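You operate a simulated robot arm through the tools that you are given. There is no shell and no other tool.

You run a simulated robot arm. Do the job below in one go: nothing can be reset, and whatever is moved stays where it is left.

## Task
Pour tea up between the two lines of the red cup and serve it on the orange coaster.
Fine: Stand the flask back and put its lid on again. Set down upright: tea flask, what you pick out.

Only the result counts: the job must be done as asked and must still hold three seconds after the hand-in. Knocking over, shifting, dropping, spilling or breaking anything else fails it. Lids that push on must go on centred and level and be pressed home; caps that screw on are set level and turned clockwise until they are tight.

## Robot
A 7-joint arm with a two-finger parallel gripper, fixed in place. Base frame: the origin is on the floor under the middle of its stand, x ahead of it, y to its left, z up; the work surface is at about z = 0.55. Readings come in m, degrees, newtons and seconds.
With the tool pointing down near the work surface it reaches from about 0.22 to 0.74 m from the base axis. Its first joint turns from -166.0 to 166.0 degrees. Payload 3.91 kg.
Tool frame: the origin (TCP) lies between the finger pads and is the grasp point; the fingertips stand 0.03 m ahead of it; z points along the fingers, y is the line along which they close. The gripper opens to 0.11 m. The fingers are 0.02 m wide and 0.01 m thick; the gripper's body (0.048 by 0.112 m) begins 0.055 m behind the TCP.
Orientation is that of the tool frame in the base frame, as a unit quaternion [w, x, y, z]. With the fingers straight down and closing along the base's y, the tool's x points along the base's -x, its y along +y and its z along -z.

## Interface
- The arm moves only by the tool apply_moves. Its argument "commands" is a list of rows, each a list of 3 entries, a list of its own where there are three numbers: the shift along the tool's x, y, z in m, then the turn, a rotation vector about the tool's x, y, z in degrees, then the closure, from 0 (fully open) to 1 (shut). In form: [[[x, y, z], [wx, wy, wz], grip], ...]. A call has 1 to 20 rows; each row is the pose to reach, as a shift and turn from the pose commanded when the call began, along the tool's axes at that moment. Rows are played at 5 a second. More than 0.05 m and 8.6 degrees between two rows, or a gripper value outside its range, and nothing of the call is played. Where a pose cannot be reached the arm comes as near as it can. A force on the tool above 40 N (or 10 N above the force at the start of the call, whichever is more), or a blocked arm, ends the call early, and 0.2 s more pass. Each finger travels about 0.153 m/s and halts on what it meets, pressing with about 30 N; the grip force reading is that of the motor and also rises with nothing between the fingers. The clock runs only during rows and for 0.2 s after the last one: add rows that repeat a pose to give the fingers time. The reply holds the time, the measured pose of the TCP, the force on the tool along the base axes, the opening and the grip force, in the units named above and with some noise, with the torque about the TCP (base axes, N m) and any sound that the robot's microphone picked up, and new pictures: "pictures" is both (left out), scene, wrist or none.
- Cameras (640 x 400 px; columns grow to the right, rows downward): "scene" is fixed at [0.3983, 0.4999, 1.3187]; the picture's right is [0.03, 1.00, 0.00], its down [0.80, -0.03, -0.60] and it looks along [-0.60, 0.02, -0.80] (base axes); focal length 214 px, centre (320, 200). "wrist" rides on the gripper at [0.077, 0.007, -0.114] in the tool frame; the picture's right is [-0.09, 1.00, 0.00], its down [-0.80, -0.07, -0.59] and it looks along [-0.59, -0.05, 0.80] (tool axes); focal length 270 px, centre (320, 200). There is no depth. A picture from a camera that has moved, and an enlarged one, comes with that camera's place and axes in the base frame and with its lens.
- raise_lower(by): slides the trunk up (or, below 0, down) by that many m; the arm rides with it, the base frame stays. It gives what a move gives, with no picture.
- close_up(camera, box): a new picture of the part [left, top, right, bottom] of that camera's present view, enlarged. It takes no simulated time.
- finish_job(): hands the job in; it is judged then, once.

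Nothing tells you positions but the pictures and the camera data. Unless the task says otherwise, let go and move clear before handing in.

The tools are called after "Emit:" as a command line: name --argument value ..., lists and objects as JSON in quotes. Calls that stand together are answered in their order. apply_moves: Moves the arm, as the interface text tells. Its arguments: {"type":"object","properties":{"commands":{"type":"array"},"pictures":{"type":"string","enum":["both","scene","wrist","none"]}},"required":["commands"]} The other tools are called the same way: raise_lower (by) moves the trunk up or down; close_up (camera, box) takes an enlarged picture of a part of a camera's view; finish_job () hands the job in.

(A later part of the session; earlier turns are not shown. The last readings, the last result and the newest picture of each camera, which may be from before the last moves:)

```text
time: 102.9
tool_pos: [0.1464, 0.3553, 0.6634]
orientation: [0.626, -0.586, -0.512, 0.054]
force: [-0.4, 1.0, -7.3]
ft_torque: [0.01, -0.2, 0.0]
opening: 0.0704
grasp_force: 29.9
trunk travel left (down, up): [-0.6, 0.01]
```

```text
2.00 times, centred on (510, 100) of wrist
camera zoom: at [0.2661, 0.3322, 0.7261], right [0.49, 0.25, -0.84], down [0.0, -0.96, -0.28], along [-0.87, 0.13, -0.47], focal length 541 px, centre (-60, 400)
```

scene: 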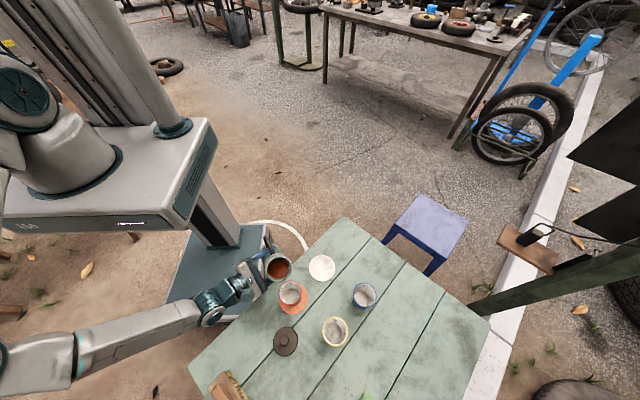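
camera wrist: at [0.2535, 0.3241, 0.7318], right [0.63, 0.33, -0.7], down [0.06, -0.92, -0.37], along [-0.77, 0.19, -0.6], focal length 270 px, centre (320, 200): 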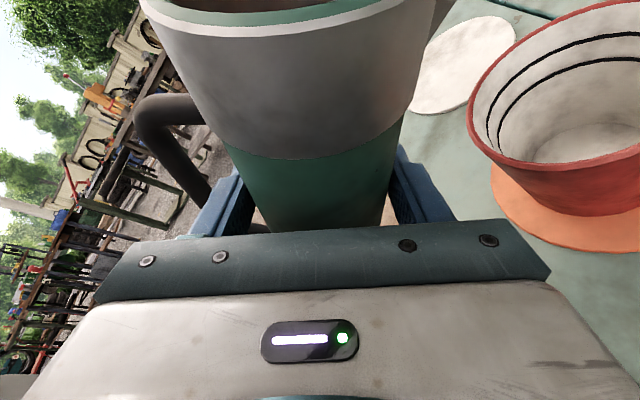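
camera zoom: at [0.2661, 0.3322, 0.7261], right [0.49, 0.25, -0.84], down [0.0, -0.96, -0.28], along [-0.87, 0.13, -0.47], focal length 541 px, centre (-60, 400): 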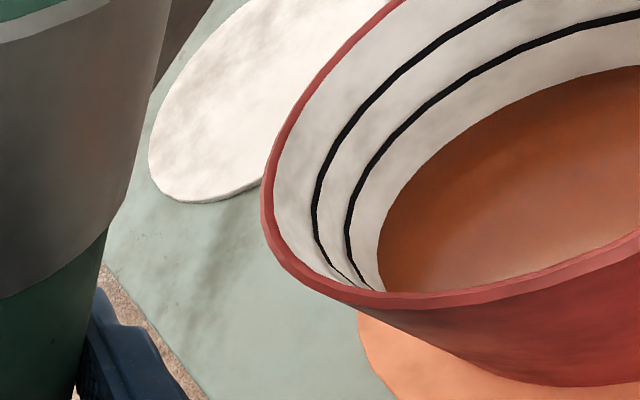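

The level is still below the lower line and no flow is ongoing. I'll go on to 57°.

Emit:
apply_moves --commands '[[[0.0009, -0.0012, -0.0003], [0.34, 0, 0.94], 1], [[0.0018, -0.0025, -0.0007], [0.68, 0, 1.88], 1], [[0.0028, -0.0037, -0.001], [1.03, 0, 2.82], 1], [[0.0037, -0.005, -0.0014], [1.37, 0, 3.76], 1], [[0.0046, -0.0062, -0.0017], [1.71, 0, 4.7], 1], [[0.0046, -0.0062, -0.0017], [1.71, 0, 4.7], 1], [[0.0046, -0.0062, -0.0017], [1.71, 0, 4.7], 1], [[0.0046, -0.0062, -0.0017], [1.71, 0, 4.7], 1]]' --pictures "none"

Emit:
close_up --camera "scene" --box '[262, 250, 312, 310]'

Emit:
close_up --camera "wrist" --box '[380, 0, 640, 200]'

```text
time: 104.7
tool_pos: [0.1457, 0.356, 0.6718]
orientation: [0.632, -0.597, -0.487, 0.088]
force: [0.3, -0.2, -7.8]
ft_torque: [0.0, -0.14, -0.01]
opening: 0.0705
grasp_force: 30.1
trunk travel left (down, up): [-0.6, 0.01]
```

```text
6.67 times, centred on (287, 280) of scene
camera zoom: at [0.3983, 0.4999, 1.3187], right [0.03, 1.0, 0.0], down [0.8, -0.03, -0.6], along [-0.6, 0.02, -0.8], focal length 1430 px, centre (540, -333)
```

zoom: 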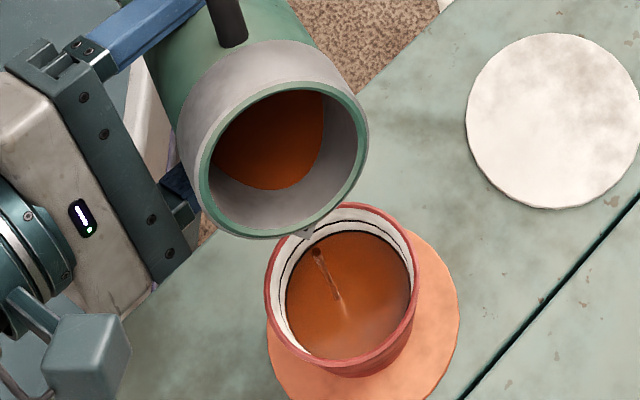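

```text
2.00 times, centred on (510, 100) of wrist
camera zoom: at [0.2701, 0.3344, 0.7261], right [0.42, 0.21, -0.88], down [-0.02, -0.97, -0.24], along [-0.91, 0.12, -0.41], focal length 541 px, centre (-60, 400)
```

zoom: 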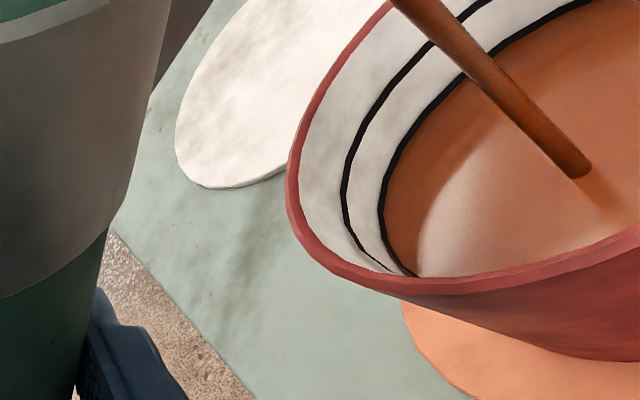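

The level is reaching the lower line with a little still flowing. I'll hold one step and look again.

Emit:
apply_moves --commands '[[[0, 0, 0], [0, 0, 0], 1]]' --pictures "none"

Emit:
close_up --camera "scene" --box '[262, 250, 312, 310]'

Emit:
close_up --camera "wrist" --box '[460, 0, 640, 140]'

```text
time: 105.1
tool_pos: [0.1463, 0.3555, 0.671]
orientation: [0.632, -0.597, -0.486, 0.088]
force: [-0.5, 0.1, -6.6]
ft_torque: [0.05, -0.19, 0.02]
opening: 0.0704
grasp_force: 30.1
trunk travel left (down, up): [-0.6, 0.01]
```

```text
6.67 times, centred on (287, 280) of scene
camera zoom: at [0.3983, 0.4999, 1.3187], right [0.03, 1.0, 0.0], down [0.8, -0.03, -0.6], along [-0.6, 0.02, -0.8], focal length 1430 px, centre (540, -333)
```

zoom: 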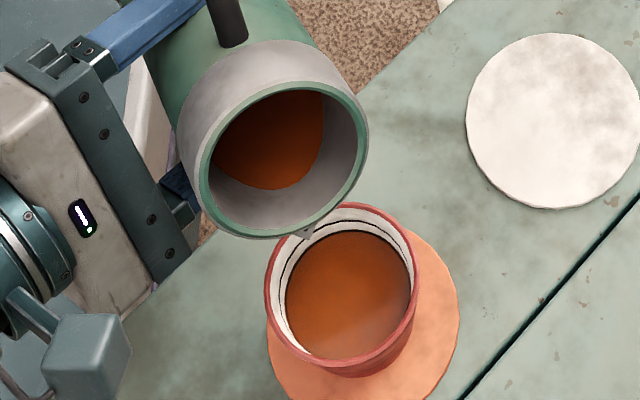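

```text
2.86 times, centred on (550, 70) of wrist
camera zoom: at [0.2701, 0.3344, 0.7261], right [0.42, 0.21, -0.88], down [-0.02, -0.97, -0.24], along [-0.91, 0.12, -0.41], focal length 772 px, centre (-337, 571)
```

zoom: 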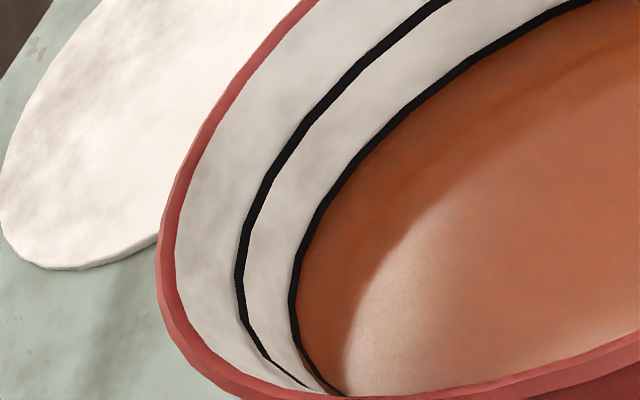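

The tea sits right at the lower line with flow stopped. A further 2.5° should bring it to the middle of the band.

Emit:
apply_moves --commands '[[[0.0008, -0.0013, -0.0003], [0.34, 0, 0.94], 1], [[0.0016, -0.0026, -0.0006], [0.68, 0, 1.88], 1], [[0.0021, -0.0034, -0.0008], [0.855, 0, 2.349], 1], [[0.0021, -0.0034, -0.0008], [0.855, 0, 2.349], 1], [[0.0021, -0.0034, -0.0008], [0.855, 0, 2.349], 1], [[0.0021, -0.0034, -0.0008], [0.855, 0, 2.349], 1]]' --pictures "none"

Emit:
close_up --camera "scene" --box '[262, 250, 312, 310]'

Emit:
close_up --camera "wrist" --box '[460, 0, 640, 140]'

```text
time: 106.5
tool_pos: [0.1463, 0.357, 0.675]
orientation: [0.634, -0.603, -0.473, 0.103]
force: [0.1, 0.0, -7.2]
ft_torque: [0.01, -0.2, -0.01]
opening: 0.0703
grasp_force: 30.1
trunk travel left (down, up): [-0.6, 0.01]
```

```text
6.67 times, centred on (287, 280) of scene
camera zoom: at [0.3983, 0.4999, 1.3187], right [0.03, 1.0, 0.0], down [0.8, -0.03, -0.6], along [-0.6, 0.02, -0.8], focal length 1430 px, centre (540, -333)
```

zoom: 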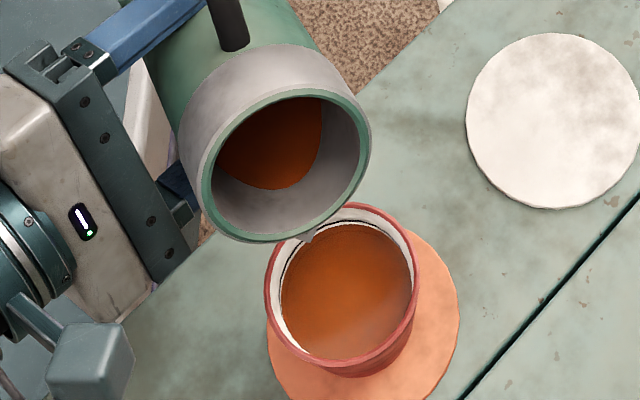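

```text
2.86 times, centred on (550, 70) of wrist
camera zoom: at [0.273, 0.3359, 0.7256], right [0.39, 0.19, -0.9], down [-0.02, -0.98, -0.22], along [-0.92, 0.11, -0.38], focal length 772 px, centre (-337, 571)
```

zoom: 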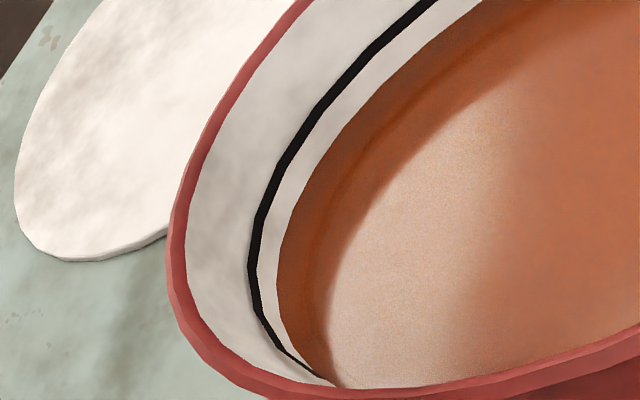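

The level is now about midway between the two lines and the flow has stopped. I'll tilt the flask back upright while raising it.

Emit:
apply_moves --commands '[[[0, 0, 0], [-0.51, 0, -1.41], 1], [[0, 0, 0], [-1.37, 0, -3.76], 1], [[0.002, -0.0036, -0.0007], [-2.57, 0, -7.05], 1], [[0.005, -0.009, -0.0018], [-3.93, 0, -10.81], 1], [[0.0085, -0.0154, -0.0031], [-5.3, 0, -14.57], 1], [[0.0125, -0.0226, -0.0045], [-6.67, 0, -18.32], 1], [[0.0165, -0.0298, -0.006], [-8.04, 0, -22.08], 1], [[0.0205, -0.037, -0.0074], [-9.4, 0, -25.84], 1], [[0.0245, -0.0442, -0.0089], [-10.77, 0, -29.6], 1], [[0.0285, -0.0515, -0.0104], [-12.14, 0, -33.36], 1], [[0.0325, -0.0587, -0.0118], [-13.51, 0, -37.12], 1], [[0.0365, -0.0659, -0.0133], [-14.87, 0, -40.88], 1], [[0.0405, -0.0731, -0.0147], [-16.24, 0, -44.63], 1], [[0.044, -0.0795, -0.016], [-17.61, 0, -48.39], 1], [[0.0465, -0.084, -0.0169], [-18.98, 0, -52.15], 1], [[0.0479, -0.0865, -0.0174], [-19.84, 0, -54.5], 1], [[0.0479, -0.0865, -0.0174], [-20.35, 0, -55.91], 1], [[0.0479, -0.0865, -0.0174], [-20.35, 0, -55.91], 1]]'

Emit:
close_up --camera "scene" --box '[240, 210, 340, 320]'

Emit:
close_up --camera "scene" --box '[270, 272, 310, 312]'

```text
time: 110.3
tool_pos: [0.1456, 0.3569, 0.7755]
orientation: [-0.497, 0.409, 0.71, 0.286]
force: [0.3, -0.1, -7.5]
ft_torque: [0.02, -0.07, 0.0]
opening: 0.0702
grasp_force: 30.1
trunk travel left (down, up): [-0.6, 0.01]
camera wrist: at [0.1917, 0.2895, 0.8869], right [0.88, 0.47, -0.08], down [0.36, -0.76, -0.55], along [-0.32, 0.45, -0.83], focal length 270 px, centre (320, 200)
```

scene: 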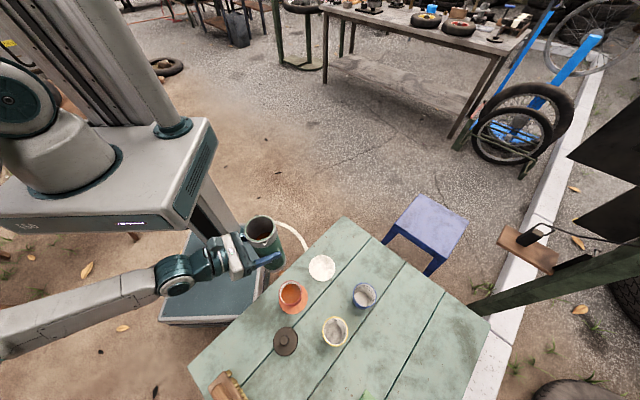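
wrist: 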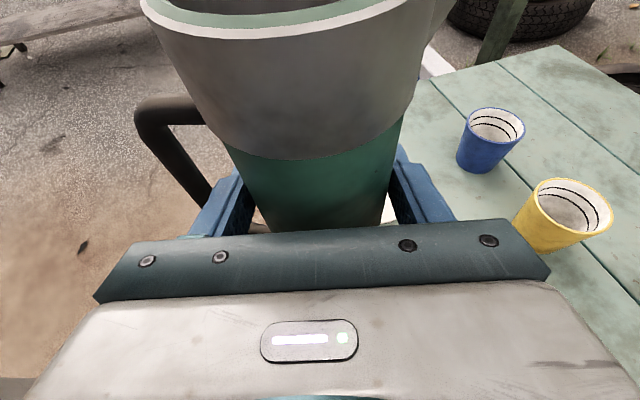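

```text
3.64 times, centred on (290, 265) of scene
camera zoom: at [0.3983, 0.4999, 1.3187], right [0.03, 1.0, 0.0], down [0.8, -0.03, -0.6], along [-0.6, 0.02, -0.8], focal length 780 px, centre (429, -36)
```

zoom: 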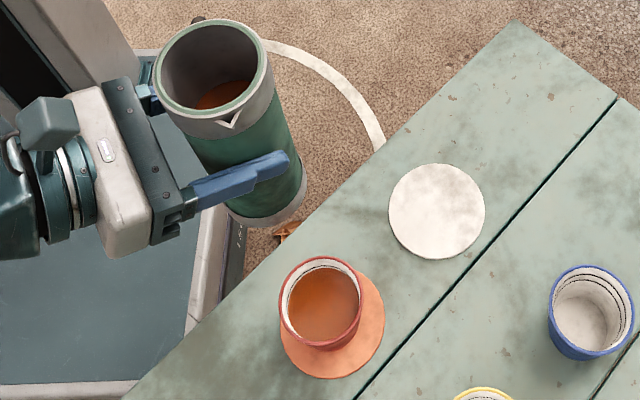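

```text
10.00 times, centred on (290, 292) of scene
camera zoom: at [0.3983, 0.4999, 1.3187], right [0.03, 1.0, 0.0], down [0.8, -0.03, -0.6], along [-0.6, 0.02, -0.8], focal length 2145 px, centre (620, -720)
```

zoom: 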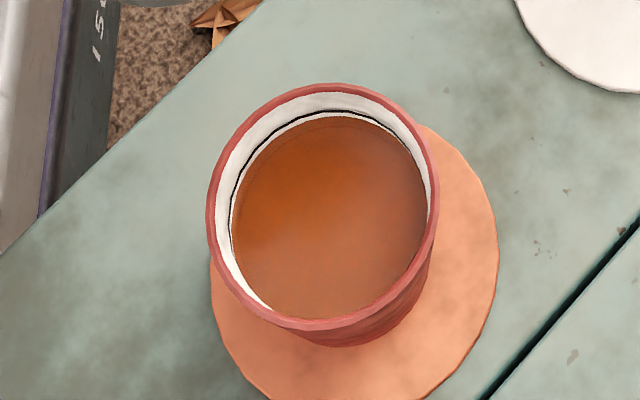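

Emit:
close_up --camera "scene" --box '[280, 278, 302, 292]'

Emit:
close_up --camera "scene" --box '[351, 278, 379, 296]'

```text
16.00 times, centred on (291, 285) of scene
camera zoom: at [0.3983, 0.4999, 1.3187], right [0.03, 1.0, 0.0], down [0.8, -0.03, -0.6], along [-0.6, 0.02, -0.8], focal length 3432 px, centre (784, -1160)
```

zoom: 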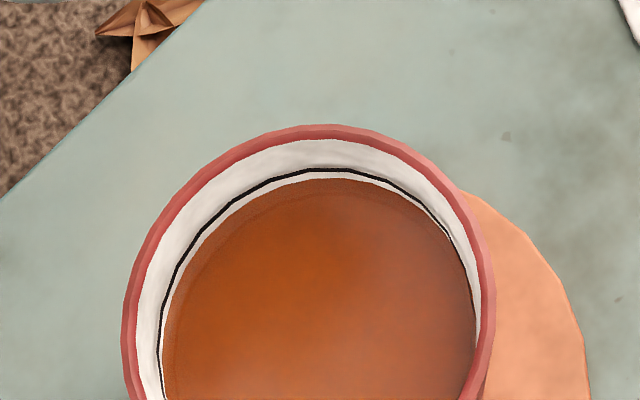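

```text
16.00 times, centred on (365, 287) of scene
camera zoom: at [0.3983, 0.4999, 1.3187], right [0.03, 1.0, 0.0], down [0.8, -0.03, -0.6], along [-0.6, 0.02, -0.8], focal length 3432 px, centre (-400, -1192)
```

zoom: 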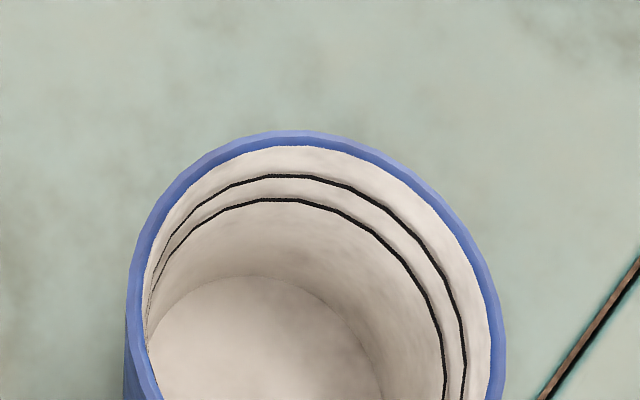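

The tea lies clearly between the lines (lower line submerged, upper line visible above). Now I'll carry the flask back above its original spot, reversing the path.

Emit:
apply_moves --commands '[[[0.0021, 0.0025, 0.0058], [-0.3, 0, 0.11], 1], [[0.0063, 0.0075, 0.0173], [-0.9, 0, 0.33], 1], [[0.0115, 0.0137, 0.0316], [-1.65, 0, 0.6], 1], [[0.0178, 0.0212, 0.0489], [-2.56, 0, 0.93], 1], [[0.0241, 0.0287, 0.0661], [-3.46, 0, 1.26], 1], [[0.0304, 0.0361, 0.0834], [-4.36, 0, 1.59], 1], [[0.0366, 0.0436, 0.1007], [-5.26, 0, 1.91], 1], [[0.0429, 0.0511, 0.1179], [-6.17, 0, 2.24], 1], [[0.0492, 0.0586, 0.1352], [-7.07, 0, 2.57], 1], [[0.0555, 0.066, 0.1524], [-7.97, 0, 2.9], 1], [[0.0618, 0.0735, 0.1697], [-8.87, 0, 3.23], 1], [[0.0681, 0.081, 0.1869], [-9.78, 0, 3.56], 1], [[0.0743, 0.0885, 0.2042], [-10.68, 0, 3.88], 1], [[0.0806, 0.0959, 0.2215], [-11.58, 0, 4.21], 1], [[0.0869, 0.1034, 0.2387], [-12.48, 0, 4.54], 1], [[0.0932, 0.1109, 0.256], [-13.39, 0, 4.87], 1], [[0.0984, 0.1171, 0.2703], [-14.14, 0, 5.14], 1], [[0.1026, 0.1221, 0.2818], [-14.74, 0, 5.36], 1], [[0.1047, 0.1246, 0.2876], [-15.04, 0, 5.47], 1], [[0.1047, 0.1246, 0.2876], [-15.04, 0, 5.47], 1]]'

Emit:
close_up --camera "scene" --box '[330, 180, 430, 280]'

```text
time: 114.5
tool_pos: [0.1003, 0.686, 0.7757]
orientation: [-0.452, 0.505, 0.645, 0.353]
force: [-0.1, 0.1, -7.2]
ft_torque: [-0.06, -0.06, 0.0]
opening: 0.0702
grasp_force: 30.3
trunk travel left (down, up): [-0.6, 0.01]
camera wrist: at [0.1262, 0.6068, 0.8869], right [0.97, 0.21, -0.08], down [0.13, -0.83, -0.55], along [-0.19, 0.52, -0.83], focal length 270 px, centre (320, 200)
```

scene: 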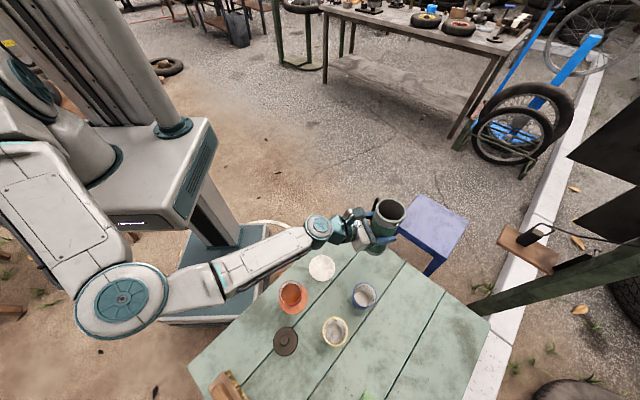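
wrist: 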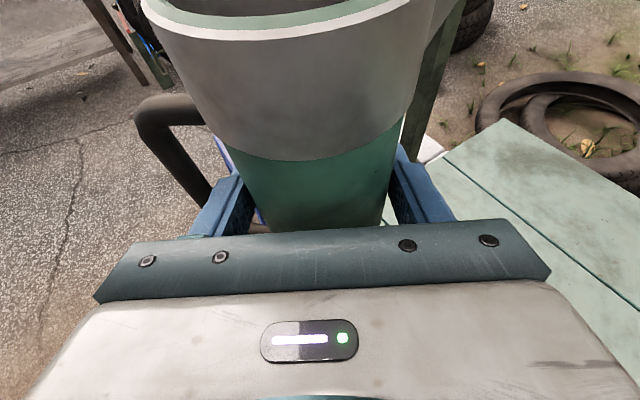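

```text
4.00 times, centred on (380, 230) of scene
camera zoom: at [0.3983, 0.4999, 1.3187], right [0.03, 1.0, 0.0], down [0.8, -0.03, -0.6], along [-0.6, 0.02, -0.8], focal length 858 px, centre (80, 80)
```

zoom: 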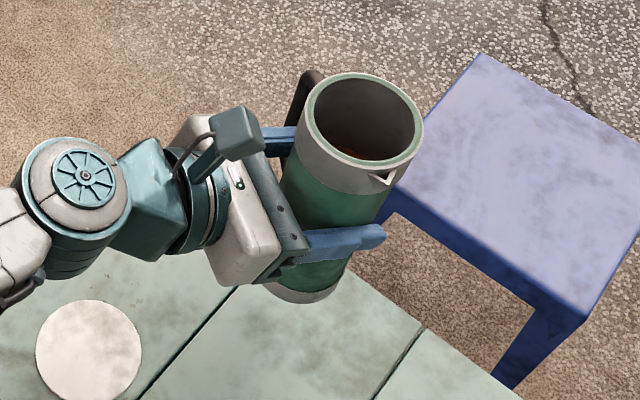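

The flask is back over its place. I'll lower it most of the way.

Emit:
apply_moves --commands '[[[-0.0047, 0, 0.0017], [0, 0, 0], 1], [[-0.0141, 0, 0.0051], [0, 0, 0], 1], [[-0.0263, 0, 0.0096], [0, 0, 0], 1], [[-0.0395, 0, 0.0144], [0, 0, 0], 1], [[-0.0526, 0, 0.0192], [0, 0, 0], 1], [[-0.0658, 0, 0.0239], [0, 0, 0], 1], [[-0.0761, 0, 0.0277], [0, 0, 0], 1], [[-0.0827, 0, 0.0301], [0, 0, 0], 1], [[-0.0865, 0, 0.0315], [0, 0, 0], 1], [[-0.0865, 0, 0.0315], [0, 0, 0], 1]]'

Emit:
close_up --camera "scene" --box '[340, 205, 410, 275]'

```text
time: 116.7
tool_pos: [0.1017, 0.6849, 0.6826]
orientation: [-0.452, 0.505, 0.645, 0.354]
force: [0.4, 0.2, -7.0]
ft_torque: [-0.02, -0.07, -0.01]
opening: 0.0703
grasp_force: 30.0
trunk travel left (down, up): [-0.6, 0.01]
camera wrist: at [0.1269, 0.6073, 0.7939], right [0.97, 0.21, -0.08], down [0.13, -0.83, -0.55], along [-0.19, 0.52, -0.83], focal length 270 px, centre (320, 200)
```

scene: 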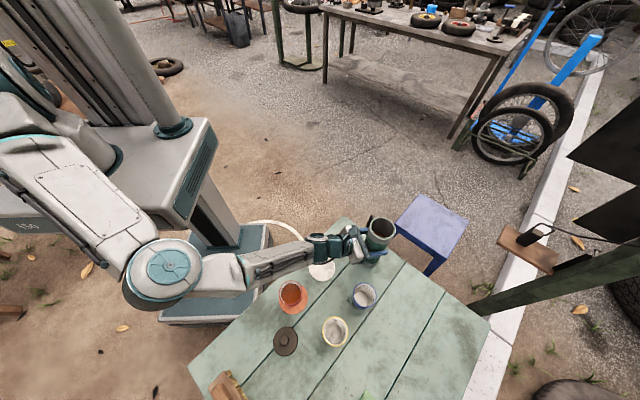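
wrist: 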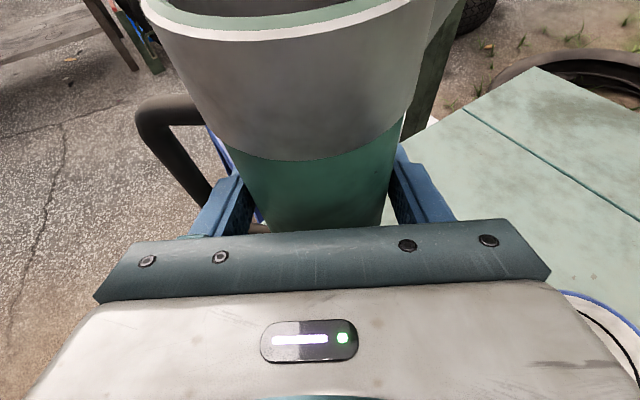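

```text
5.71 times, centred on (375, 240) of scene
camera zoom: at [0.3983, 0.4999, 1.3187], right [0.03, 1.0, 0.0], down [0.8, -0.03, -0.6], along [-0.6, 0.02, -0.8], focal length 1226 px, centre (6, -29)
```

zoom: 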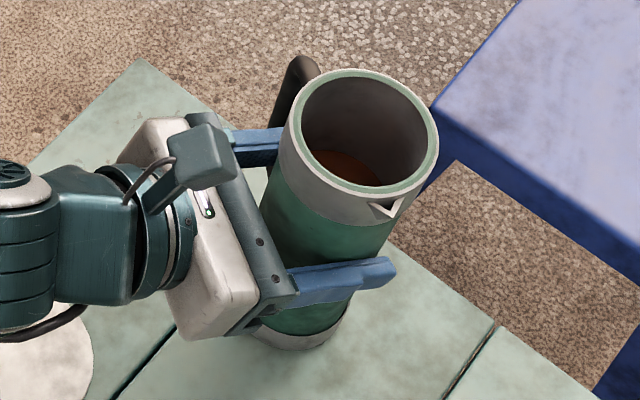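

Emit:
apply_moves --commands '[[[-0.0019, 0, 0.0007], [0, 0, 0], 1], [[-0.0038, 0, 0.0014], [0, 0, 0], 1], [[-0.0056, 0, 0.0021], [0, 0, 0], 1], [[-0.0056, 0, 0.0021], [0, 0, 0], 1]]' --pictures "none"

Emit:
apply_moves --commands '[[[-0.0009, 0, 0.0003], [0, 0, 0], 1], [[-0.0014, 0, 0.0005], [0, 0, 0], 1], [[-0.0014, 0, 0.0005], [0, 0, 0], 1]]' --pictures "none"

```text
time: 117.7
tool_pos: [0.1011, 0.6842, 0.6769]
orientation: [-0.452, 0.505, 0.646, 0.353]
force: [0.3, -0.6, -7.4]
ft_torque: [-0.06, -0.04, -0.01]
opening: 0.0703
grasp_force: 30.0
trunk travel left (down, up): [-0.6, 0.01]
```

```text
time: 118.5
tool_pos: [0.101, 0.6846, 0.6762]
orientation: [-0.452, 0.505, 0.645, 0.353]
force: [-0.8, -2.0, 2.5]
ft_torque: [-0.35, 0.31, 0.08]
opening: 0.0703
grasp_force: 30.0
trunk travel left (down, up): [-0.6, 0.01]
```

The flask is touching down (load transferred). I'll open just to 0.080 so the finger stays within the handle loop, and check.

Emit:
apply_moves --commands '[[[0, 0, 0], [0, 0, 0], 0.36], [[0, 0, 0], [0, 0, 0], 0.33], [[0, 0, 0], [0, 0, 0], 0.3], [[0, 0, 0], [0, 0, 0], 0.27], [[0, 0, 0], [0, 0, 0], 0.27], [[0, 0, 0], [0, 0, 0], 0.27]]'

Emit:
close_up --camera "scene" --box '[340, 205, 410, 275]'

Emit:
close_up --camera "wrist" --box '[200, 80, 440, 230]'

```text
time: 119.9
tool_pos: [0.1008, 0.6846, 0.675]
orientation: [-0.452, 0.505, 0.645, 0.353]
force: [-0.5, 0.1, 0.0]
ft_torque: [-0.02, -0.03, 0.01]
opening: 0.0801
grasp_force: 0.1
trunk travel left (down, up): [-0.6, 0.01]
camera wrist: at [0.1268, 0.6066, 0.7872], right [0.97, 0.21, -0.08], down [0.13, -0.82, -0.55], along [-0.19, 0.52, -0.83], focal length 270 px, centre (320, 200)
```

scene: 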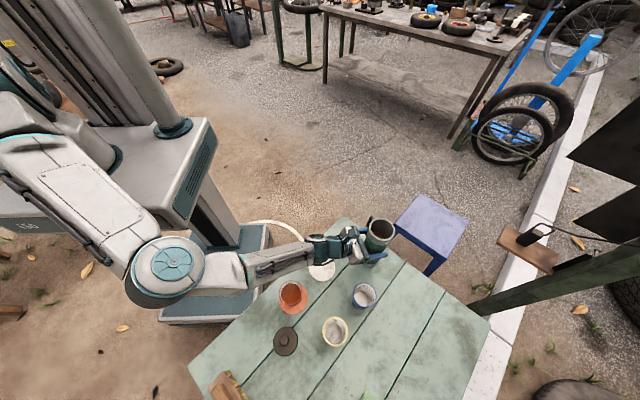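
wrist: 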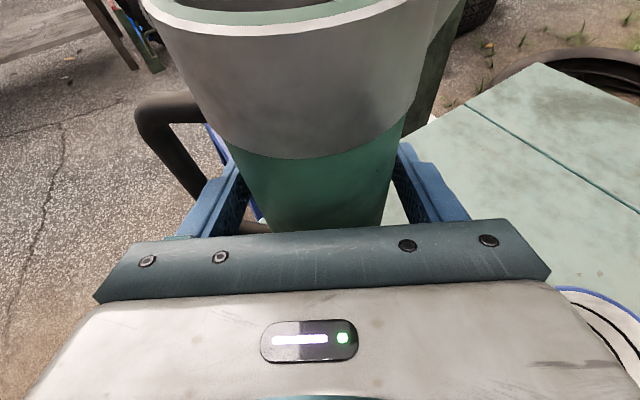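

```text
5.71 times, centred on (375, 240) of scene
camera zoom: at [0.3983, 0.4999, 1.3187], right [0.03, 1.0, 0.0], down [0.8, -0.03, -0.6], along [-0.6, 0.02, -0.8], focal length 1226 px, centre (6, -29)
```

zoom: 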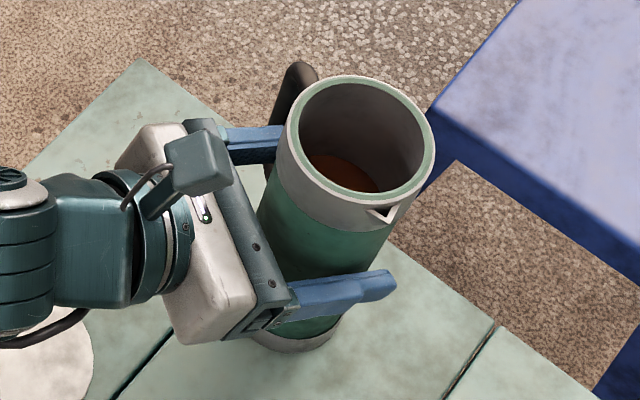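

```text
2.67 times, centred on (320, 155) of wrist
camera zoom: at [0.1268, 0.6066, 0.7872], right [0.97, 0.21, -0.08], down [0.13, -0.82, -0.55], along [-0.19, 0.52, -0.83], focal length 721 px, centre (320, 320)
```

zoom: 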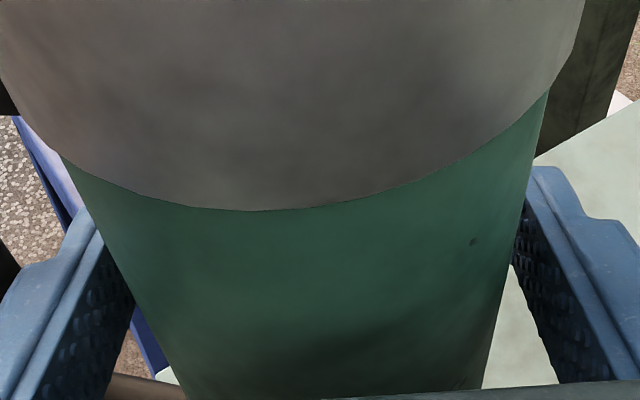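

The flask stands on its own, and the view matches the pre-grasp picture, so it is back in place. I'll retreat straight back along the approach line.

Emit:
apply_moves --commands '[[[-0.0017, 0, -0.0047], [0, 0, 0], 0.27], [[-0.0051, 0, -0.0141], [0, 0, 0], 0.27], [[-0.0085, 0, -0.0235], [0, 0, 0], 0.27], [[-0.012, 0, -0.0329], [0, 0, 0], 0.27], [[-0.0171, 0, -0.047], [0, 0, 0], 0.27], [[-0.0239, 0, -0.0658], [0, 0, 0], 0.27], [[-0.0308, 0, -0.0846], [0, 0, 0], 0.27], [[-0.0376, 0, -0.1034], [0, 0, 0], 0.27], [[-0.041, 0, -0.1128], [0, 0, 0], 0.2], [[-0.041, 0, -0.1128], [0, 0, 0], 0.2]]'

Emit:
close_up --camera "scene" --box '[330, 195, 430, 275]'

```text
time: 122.1
tool_pos: [0.1303, 0.5667, 0.6761]
orientation: [-0.452, 0.504, 0.645, 0.353]
force: [0.9, 0.6, -0.1]
ft_torque: [0.01, 0.04, -0.03]
opening: 0.0882
grasp_force: 0.0
trunk travel left (down, up): [-0.6, 0.01]
camera wrist: at [0.156, 0.4887, 0.7875], right [0.97, 0.21, -0.08], down [0.13, -0.82, -0.55], along [-0.18, 0.52, -0.83], focal length 270 px, centre (320, 200)
```

scene: 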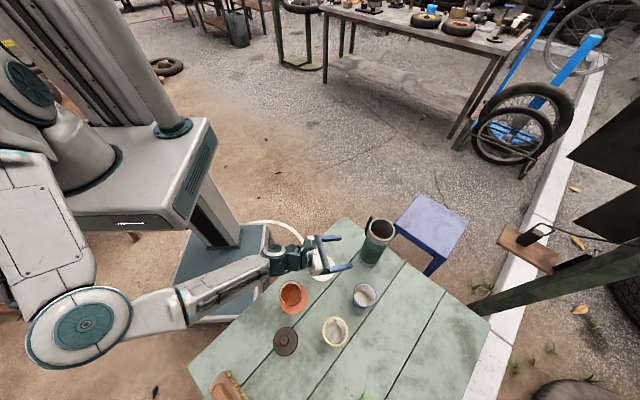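
wrist: 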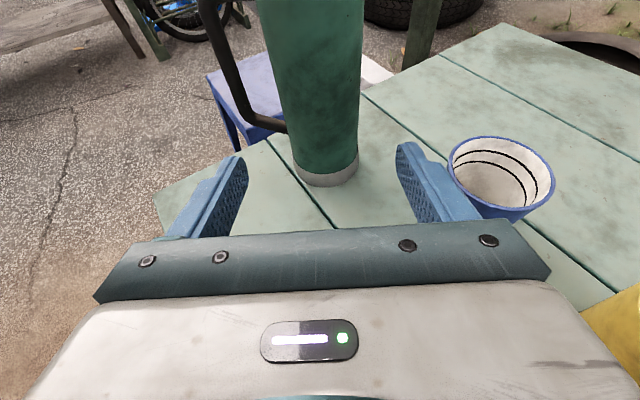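

```text
5.00 times, centred on (380, 235) of scene
camera zoom: at [0.3983, 0.4999, 1.3187], right [0.03, 1.0, 0.0], down [0.8, -0.03, -0.6], along [-0.6, 0.02, -0.8], focal length 1072 px, centre (20, 25)
```

zoom: 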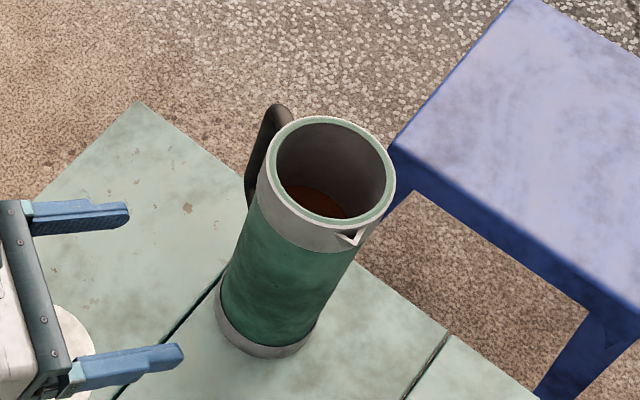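

The flask is standing cleanly. I'll raise the hand, then swing it back to pointing straight down above the lid.

Emit:
apply_moves --commands '[[[0.0188, 0, -0.0068], [0, 0, 0], 0.1], [[0.047, 0, -0.0171], [0, 0, 0], 0], [[0.0799, 0, -0.0291], [0, 0, 0], 0], [[0.1128, 0, -0.041], [0, 0, 0], 0], [[0.1457, 0, -0.053], [0, 0, 0], 0], [[0.1785, 0, -0.065], [0, 0, 0], 0], [[0.2067, 0, -0.0752], [0, 0, 0], 0]]' --pictures "none"

Emit:
apply_moves --commands '[[[-0.0017, 0.0108, -0.0137], [2.88, -3.68, -4.11], 0], [[-0.0034, 0.0216, -0.0275], [5.76, -7.37, -8.22], 0], [[-0.005, 0.0324, -0.0412], [8.63, -11.05, -12.33], 0], [[-0.0067, 0.0433, -0.0549], [11.51, -14.74, -16.44], 0], [[-0.0084, 0.0541, -0.0687], [14.39, -18.42, -20.55], 0], [[-0.0101, 0.0649, -0.0824], [17.27, -22.1, -24.66], 0], [[-0.0117, 0.0757, -0.0961], [20.15, -25.79, -28.77], 0], [[-0.0134, 0.0865, -0.1099], [23.03, -29.47, -32.89], 0], [[-0.0151, 0.0973, -0.1236], [25.9, -33.15, -37.0], 0], [[-0.0168, 0.1081, -0.1373], [28.78, -36.84, -41.11], 0], [[-0.0184, 0.1189, -0.151], [31.66, -40.52, -45.22], 0], [[-0.0201, 0.1298, -0.1648], [34.54, -44.2, -49.33], 0], [[-0.0218, 0.1406, -0.1785], [37.42, -47.89, -53.44], 0], [[-0.0235, 0.1514, -0.1922], [40.29, -51.57, -57.55], 0], [[-0.0251, 0.1622, -0.206], [43.17, -55.26, -61.66], 0], [[-0.0268, 0.173, -0.2197], [46.05, -58.94, -65.77], 0], [[-0.0268, 0.173, -0.2197], [46.05, -58.94, -65.77], 0]]'

```text
time: 123.7
tool_pos: [0.1302, 0.5645, 0.8964]
orientation: [-0.452, 0.505, 0.646, 0.353]
force: [0.1, -0.4, 0.3]
ft_torque: [0.0, 0.02, -0.01]
opening: 0.1102
grasp_force: 0.0
trunk travel left (down, up): [-0.6, 0.01]
```

```text
time: 127.3
tool_pos: [0.3498, 0.4007, 0.9465]
orientation: [-0.001, -0.001, 1.0, -0.001]
force: [0.2, 1.0, 0.6]
ft_torque: [0.0, 0.0, 0.0]
opening: 0.1099
grasp_force: 0.1
trunk travel left (down, up): [-0.6, 0.01]
camera wrist: at [0.2726, 0.4064, 1.0605], right [0.09, 1.0, 0.0], down [0.8, -0.07, 0.59], along [0.59, -0.05, -0.8], focal length 270 px, centre (320, 200)
```

scene: 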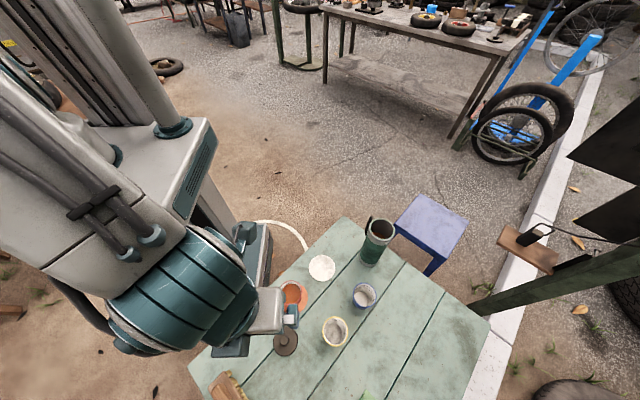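
wrist: 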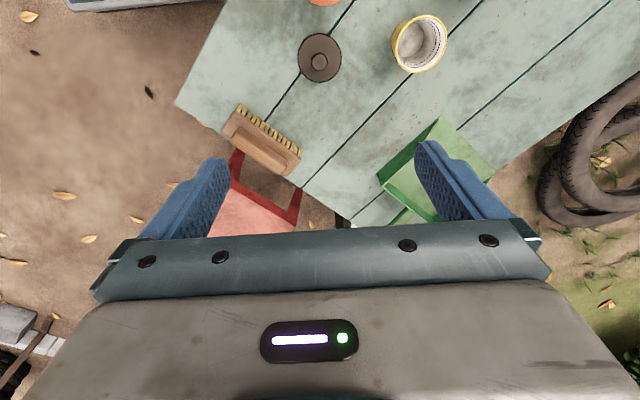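

The tool points straight down over the lid. I'll descend partway and check alignment with the knob.

Emit:
apply_moves --commands '[[[0, 0, 0.03], [0, 0, 0], 0], [[0, 0, 0.07], [0, 0, 0], 0], [[0, 0, 0.11], [0, 0, 0], 0], [[0, 0, 0.15], [0, 0, 0], 0], [[0, 0, 0.19], [0, 0, 0], 0], [[0, 0, 0.23], [0, 0, 0], 0], [[0, 0, 0.26], [0, 0, 0], 0], [[0, 0, 0.28], [0, 0, 0], 0], [[0, 0, 0.285], [0, 0, 0], 0], [[0, 0, 0.285], [0, 0, 0], 0]]'

Emit:
close_up --camera "wrist" --box '[250, 80, 390, 220]'

```text
time: 129.5
tool_pos: [0.3503, 0.3992, 0.6609]
orientation: [0.001, -0.001, 1.0, 0.0]
force: [-1.0, 0.2, 0.7]
ft_torque: [-0.03, 0.02, 0.01]
opening: 0.11
grasp_force: 0.0
trunk travel left (down, up): [-0.6, 0.01]
camera wrist: at [0.2735, 0.4062, 0.7752], right [0.09, 1.0, 0.0], down [0.8, -0.07, 0.59], along [0.59, -0.05, -0.8], focal length 270 px, centre (320, 200)
```

scene: 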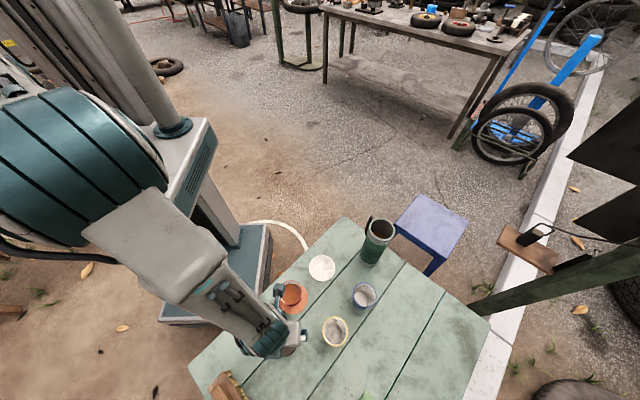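
wrist: 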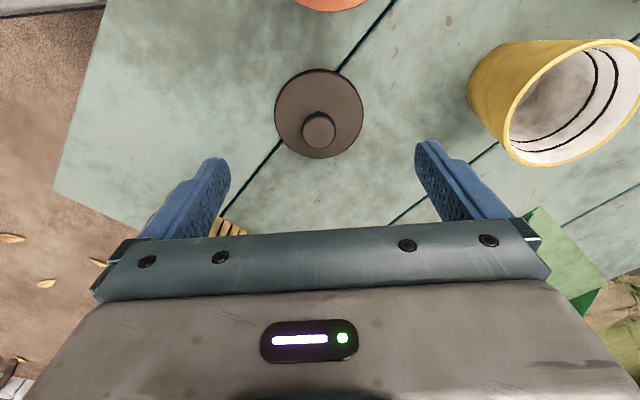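

```text
2.86 times, centred on (320, 150) of wrist
camera zoom: at [0.2735, 0.4062, 0.7752], right [0.09, 1.0, 0.0], down [0.8, -0.07, 0.59], along [0.59, -0.05, -0.8], focal length 772 px, centre (320, 343)
```

zoom: 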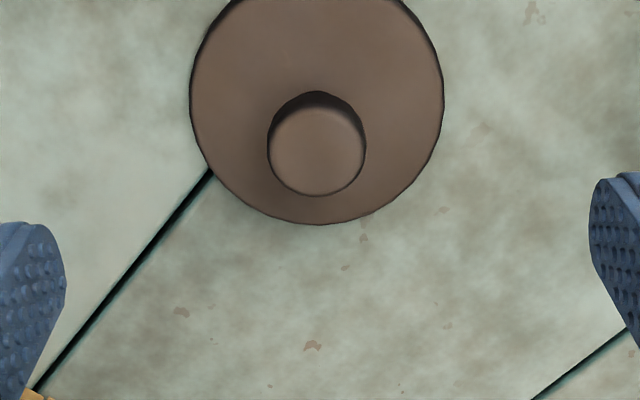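

The tool is centred over the lid within about half a millimetre. I'll go down and grip the knob.

Emit:
apply_moves --commands '[[[0, -0.0003, 0.02], [0, 0, 0], 0], [[0, -0.0003, 0.04], [0, 0, 0], 0], [[0, -0.0003, 0.056], [0, 0, 0], 0], [[0, -0.0003, 0.063], [0, 0, 0], 0], [[0, -0.0003, 0.066], [0, 0, 0], 0], [[0, -0.0003, 0.066], [0, 0, 0], 0]]' --pictures "wrist"

Emit:
close_up --camera "wrist" --box '[200, 90, 440, 240]'

```text
time: 130.9
tool_pos: [0.3506, 0.4004, 0.5953]
orientation: [0.0, 0.0, 1.0, 0.0]
force: [0.7, -0.8, -1.1]
ft_torque: [-0.01, -0.02, -0.01]
opening: 0.11
grasp_force: 0.1
trunk travel left (down, up): [-0.6, 0.01]
camera wrist: at [0.2727, 0.4062, 0.7096], right [0.09, 1.0, 0.0], down [0.8, -0.07, 0.59], along [0.59, -0.05, -0.8], focal length 270 px, centre (320, 200)
```

wrist: 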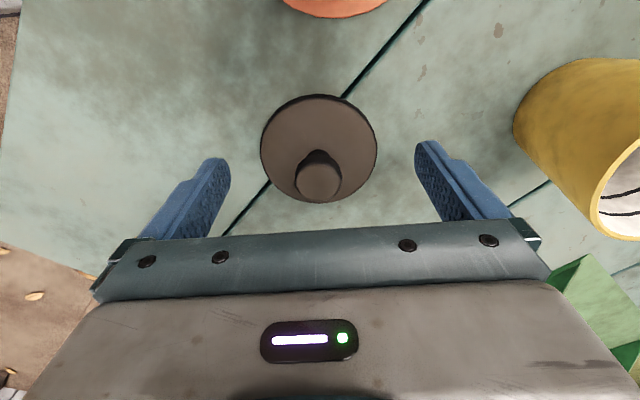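

```text
2.67 times, centred on (320, 165) of wrist
camera zoom: at [0.2727, 0.4062, 0.7096], right [0.09, 1.0, 0.0], down [0.8, -0.07, 0.59], along [0.59, -0.05, -0.8], focal length 721 px, centre (320, 293)
```

zoom: 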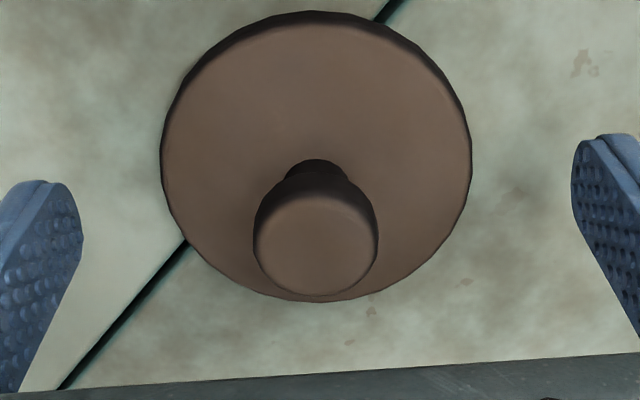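

Emit:
apply_moves --commands '[[[0, -0.0008, 0], [0, 0, 0], 0.3], [[0, -0.0008, 0], [0, 0, 0], 0.6], [[0, -0.0008, 0], [0, 0, 0], 0.72], [[0, -0.0008, 0], [0, 0, 0], 0.78], [[0, -0.0008, 0], [0, 0, 0], 0.85], [[0, -0.0008, 0], [0, 0, 0], 1], [[0, -0.0008, 0], [0, 0, 0], 1]]' --pictures "wrist"

Emit:
close_up --camera "wrist" --box '[200, 90, 440, 240]'

```text
time: 132.5
tool_pos: [0.3501, 0.3987, 0.5941]
orientation: [0.0, 0.0, 1.0, 0.001]
force: [-0.5, -0.4, 0.3]
ft_torque: [-0.04, 0.0, 0.01]
opening: 0.0209
grasp_force: 29.9
trunk travel left (down, up): [-0.6, 0.01]
camera wrist: at [0.2727, 0.4055, 0.7099], right [0.09, 1.0, 0.0], down [0.8, -0.07, 0.59], along [0.59, -0.05, -0.8], focal length 270 px, centre (320, 200)
```

wrist: 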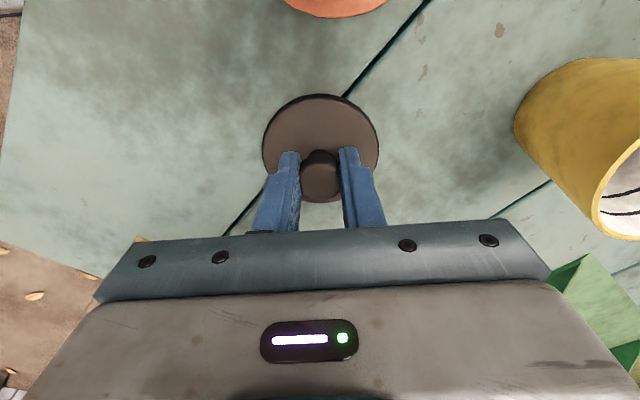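

```text
2.67 times, centred on (320, 165) of wrist
camera zoom: at [0.2727, 0.4055, 0.7099], right [0.09, 1.0, 0.0], down [0.8, -0.07, 0.59], along [0.59, -0.05, -0.8], focal length 721 px, centre (320, 293)
```

zoom: 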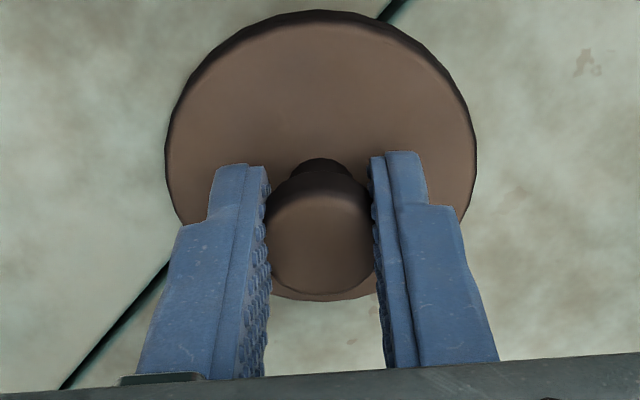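

The knob is gripped. Before lifting, I'll compare the flask's mouth position with the picture taken when the lid came off.

Emit:
close_up --camera "scene" --box '[355, 210, 405, 260]'

Emit:
apply_moves --commands '[[[0, 0, -0.005], [0, 0, 0], 1], [[0, 0, -0.02], [0, 0, 0], 1], [[0, 0, -0.05], [0, 0, 0], 1], [[0, 0, -0.085], [0, 0, 0], 1], [[0, 0, -0.12], [0, 0, 0], 1], [[0, 0, -0.155], [0, 0, 0], 1], [[0, 0, -0.19], [0, 0, 0], 1], [[0, 0, -0.225], [0, 0, 0], 1], [[0, 0, -0.26], [0, 0, 0], 1], [[0, 0, -0.295], [0, 0, 0], 1], [[0, 0, -0.325], [0, 0, 0], 1], [[0, 0, -0.345], [0, 0, 0], 1], [[0, 0, -0.345], [0, 0, 0], 1]]'

```text
8.00 times, centred on (380, 235) of scene
camera zoom: at [0.3983, 0.4999, 1.3187], right [0.03, 1.0, 0.0], down [0.8, -0.03, -0.6], along [-0.6, 0.02, -0.8], focal length 1716 px, centre (-160, -80)
```

zoom: 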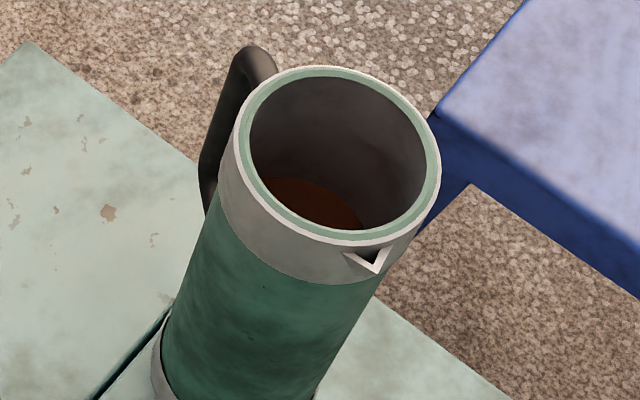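

```text
time: 135.3
tool_pos: [0.3505, 0.3993, 0.9394]
orientation: [0.0, 0.001, 1.0, 0.0]
force: [-0.2, 0.4, 0.9]
ft_torque: [-0.01, 0.01, -0.01]
opening: 0.0209
grasp_force: 30.3
trunk travel left (down, up): [-0.6, 0.01]
camera wrist: at [0.2722, 0.4052, 1.0542], right [0.09, 1.0, 0.0], down [0.8, -0.07, 0.59], along [0.59, -0.05, -0.8], focal length 270 px, centre (320, 200)
```

scene: 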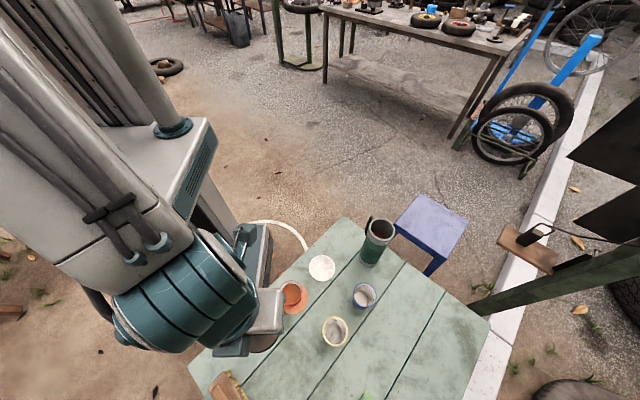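
wrist: 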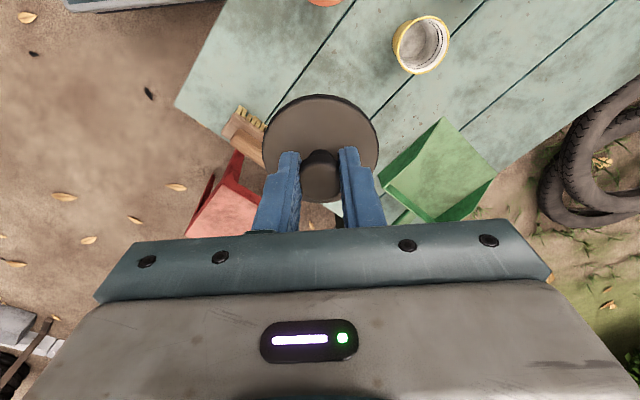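

The flask's mouth appears in the same place as before. I'll carry the lid back above it.

Emit:
apply_moves --commands '[[[0.01, 0.0116, 0], [0, 0, 0], 1], [[0.03, 0.0347, 0], [0, 0, 0], 1], [[0.055, 0.0636, 0], [0, 0, 0], 1], [[0.08, 0.0925, 0], [0, 0, 0], 1], [[0.105, 0.1215, 0], [0, 0, 0], 1], [[0.13, 0.1504, 0], [0, 0, 0], 1], [[0.155, 0.1793, 0], [0, 0, 0], 1], [[0.18, 0.2082, 0], [0, 0, 0], 1], [[0.205, 0.2371, 0], [0, 0, 0], 1], [[0.228, 0.2637, 0], [0, 0, 0], 1], [[0.244, 0.2822, 0], [0, 0, 0], 1], [[0.2527, 0.2923, 0], [0, 0, 0], 1], [[0.2527, 0.2923, 0], [0, 0, 0], 1], [[0.2527, 0.2923, 0], [0, 0, 0], 1]]'

Emit:
close_up --camera "wrist" --box '[240, 30, 400, 210]'

Emit:
close_up --camera "scene" --box '[345, 140, 445, 260]'

```text
time: 138.3
tool_pos: [0.0985, 0.6938, 0.9399]
orientation: [0.0, 0.0, 1.0, 0.0]
force: [0.1, 0.3, 0.6]
ft_torque: [-0.01, 0.01, 0.0]
opening: 0.0211
grasp_force: 30.1
trunk travel left (down, up): [-0.6, 0.01]
camera wrist: at [0.0203, 0.6994, 1.0541], right [0.09, 1.0, 0.0], down [0.8, -0.07, 0.59], along [0.59, -0.05, -0.8], focal length 270 px, centre (320, 200)
```

scene: 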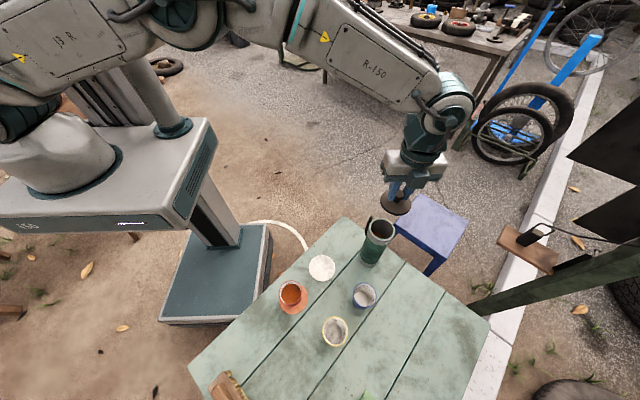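
wrist: 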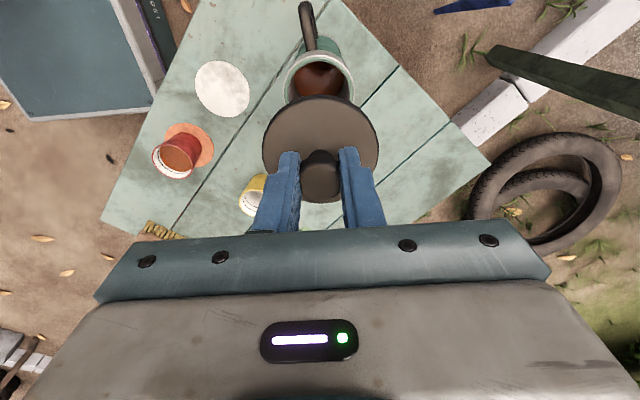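

```text
2.22 times, centred on (320, 120) of wrist
camera zoom: at [0.0203, 0.6994, 1.0541], right [0.09, 1.0, 0.0], down [0.8, -0.07, 0.59], along [0.59, -0.05, -0.8], focal length 601 px, centre (320, 378)
```

zoom: 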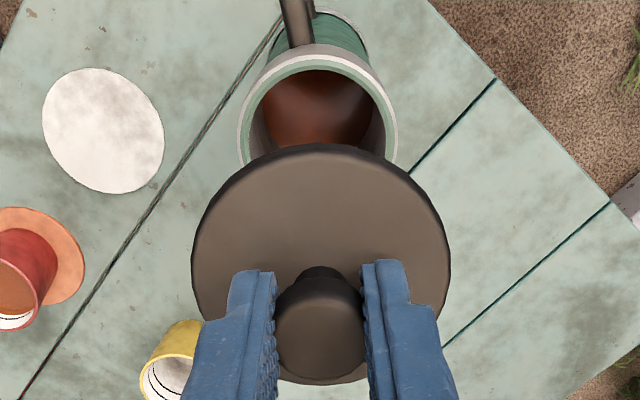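

```text
3.33 times, centred on (395, 200) of scene
camera zoom: at [0.3983, 0.4999, 1.3187], right [0.03, 1.0, 0.0], down [0.8, -0.03, -0.6], along [-0.6, 0.02, -0.8], focal length 715 px, centre (70, 200)
```

zoom: 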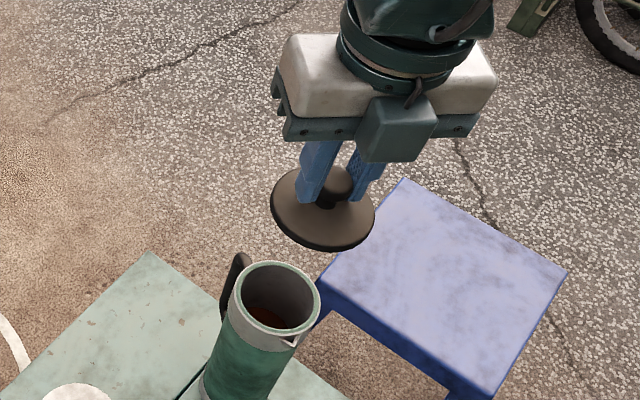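

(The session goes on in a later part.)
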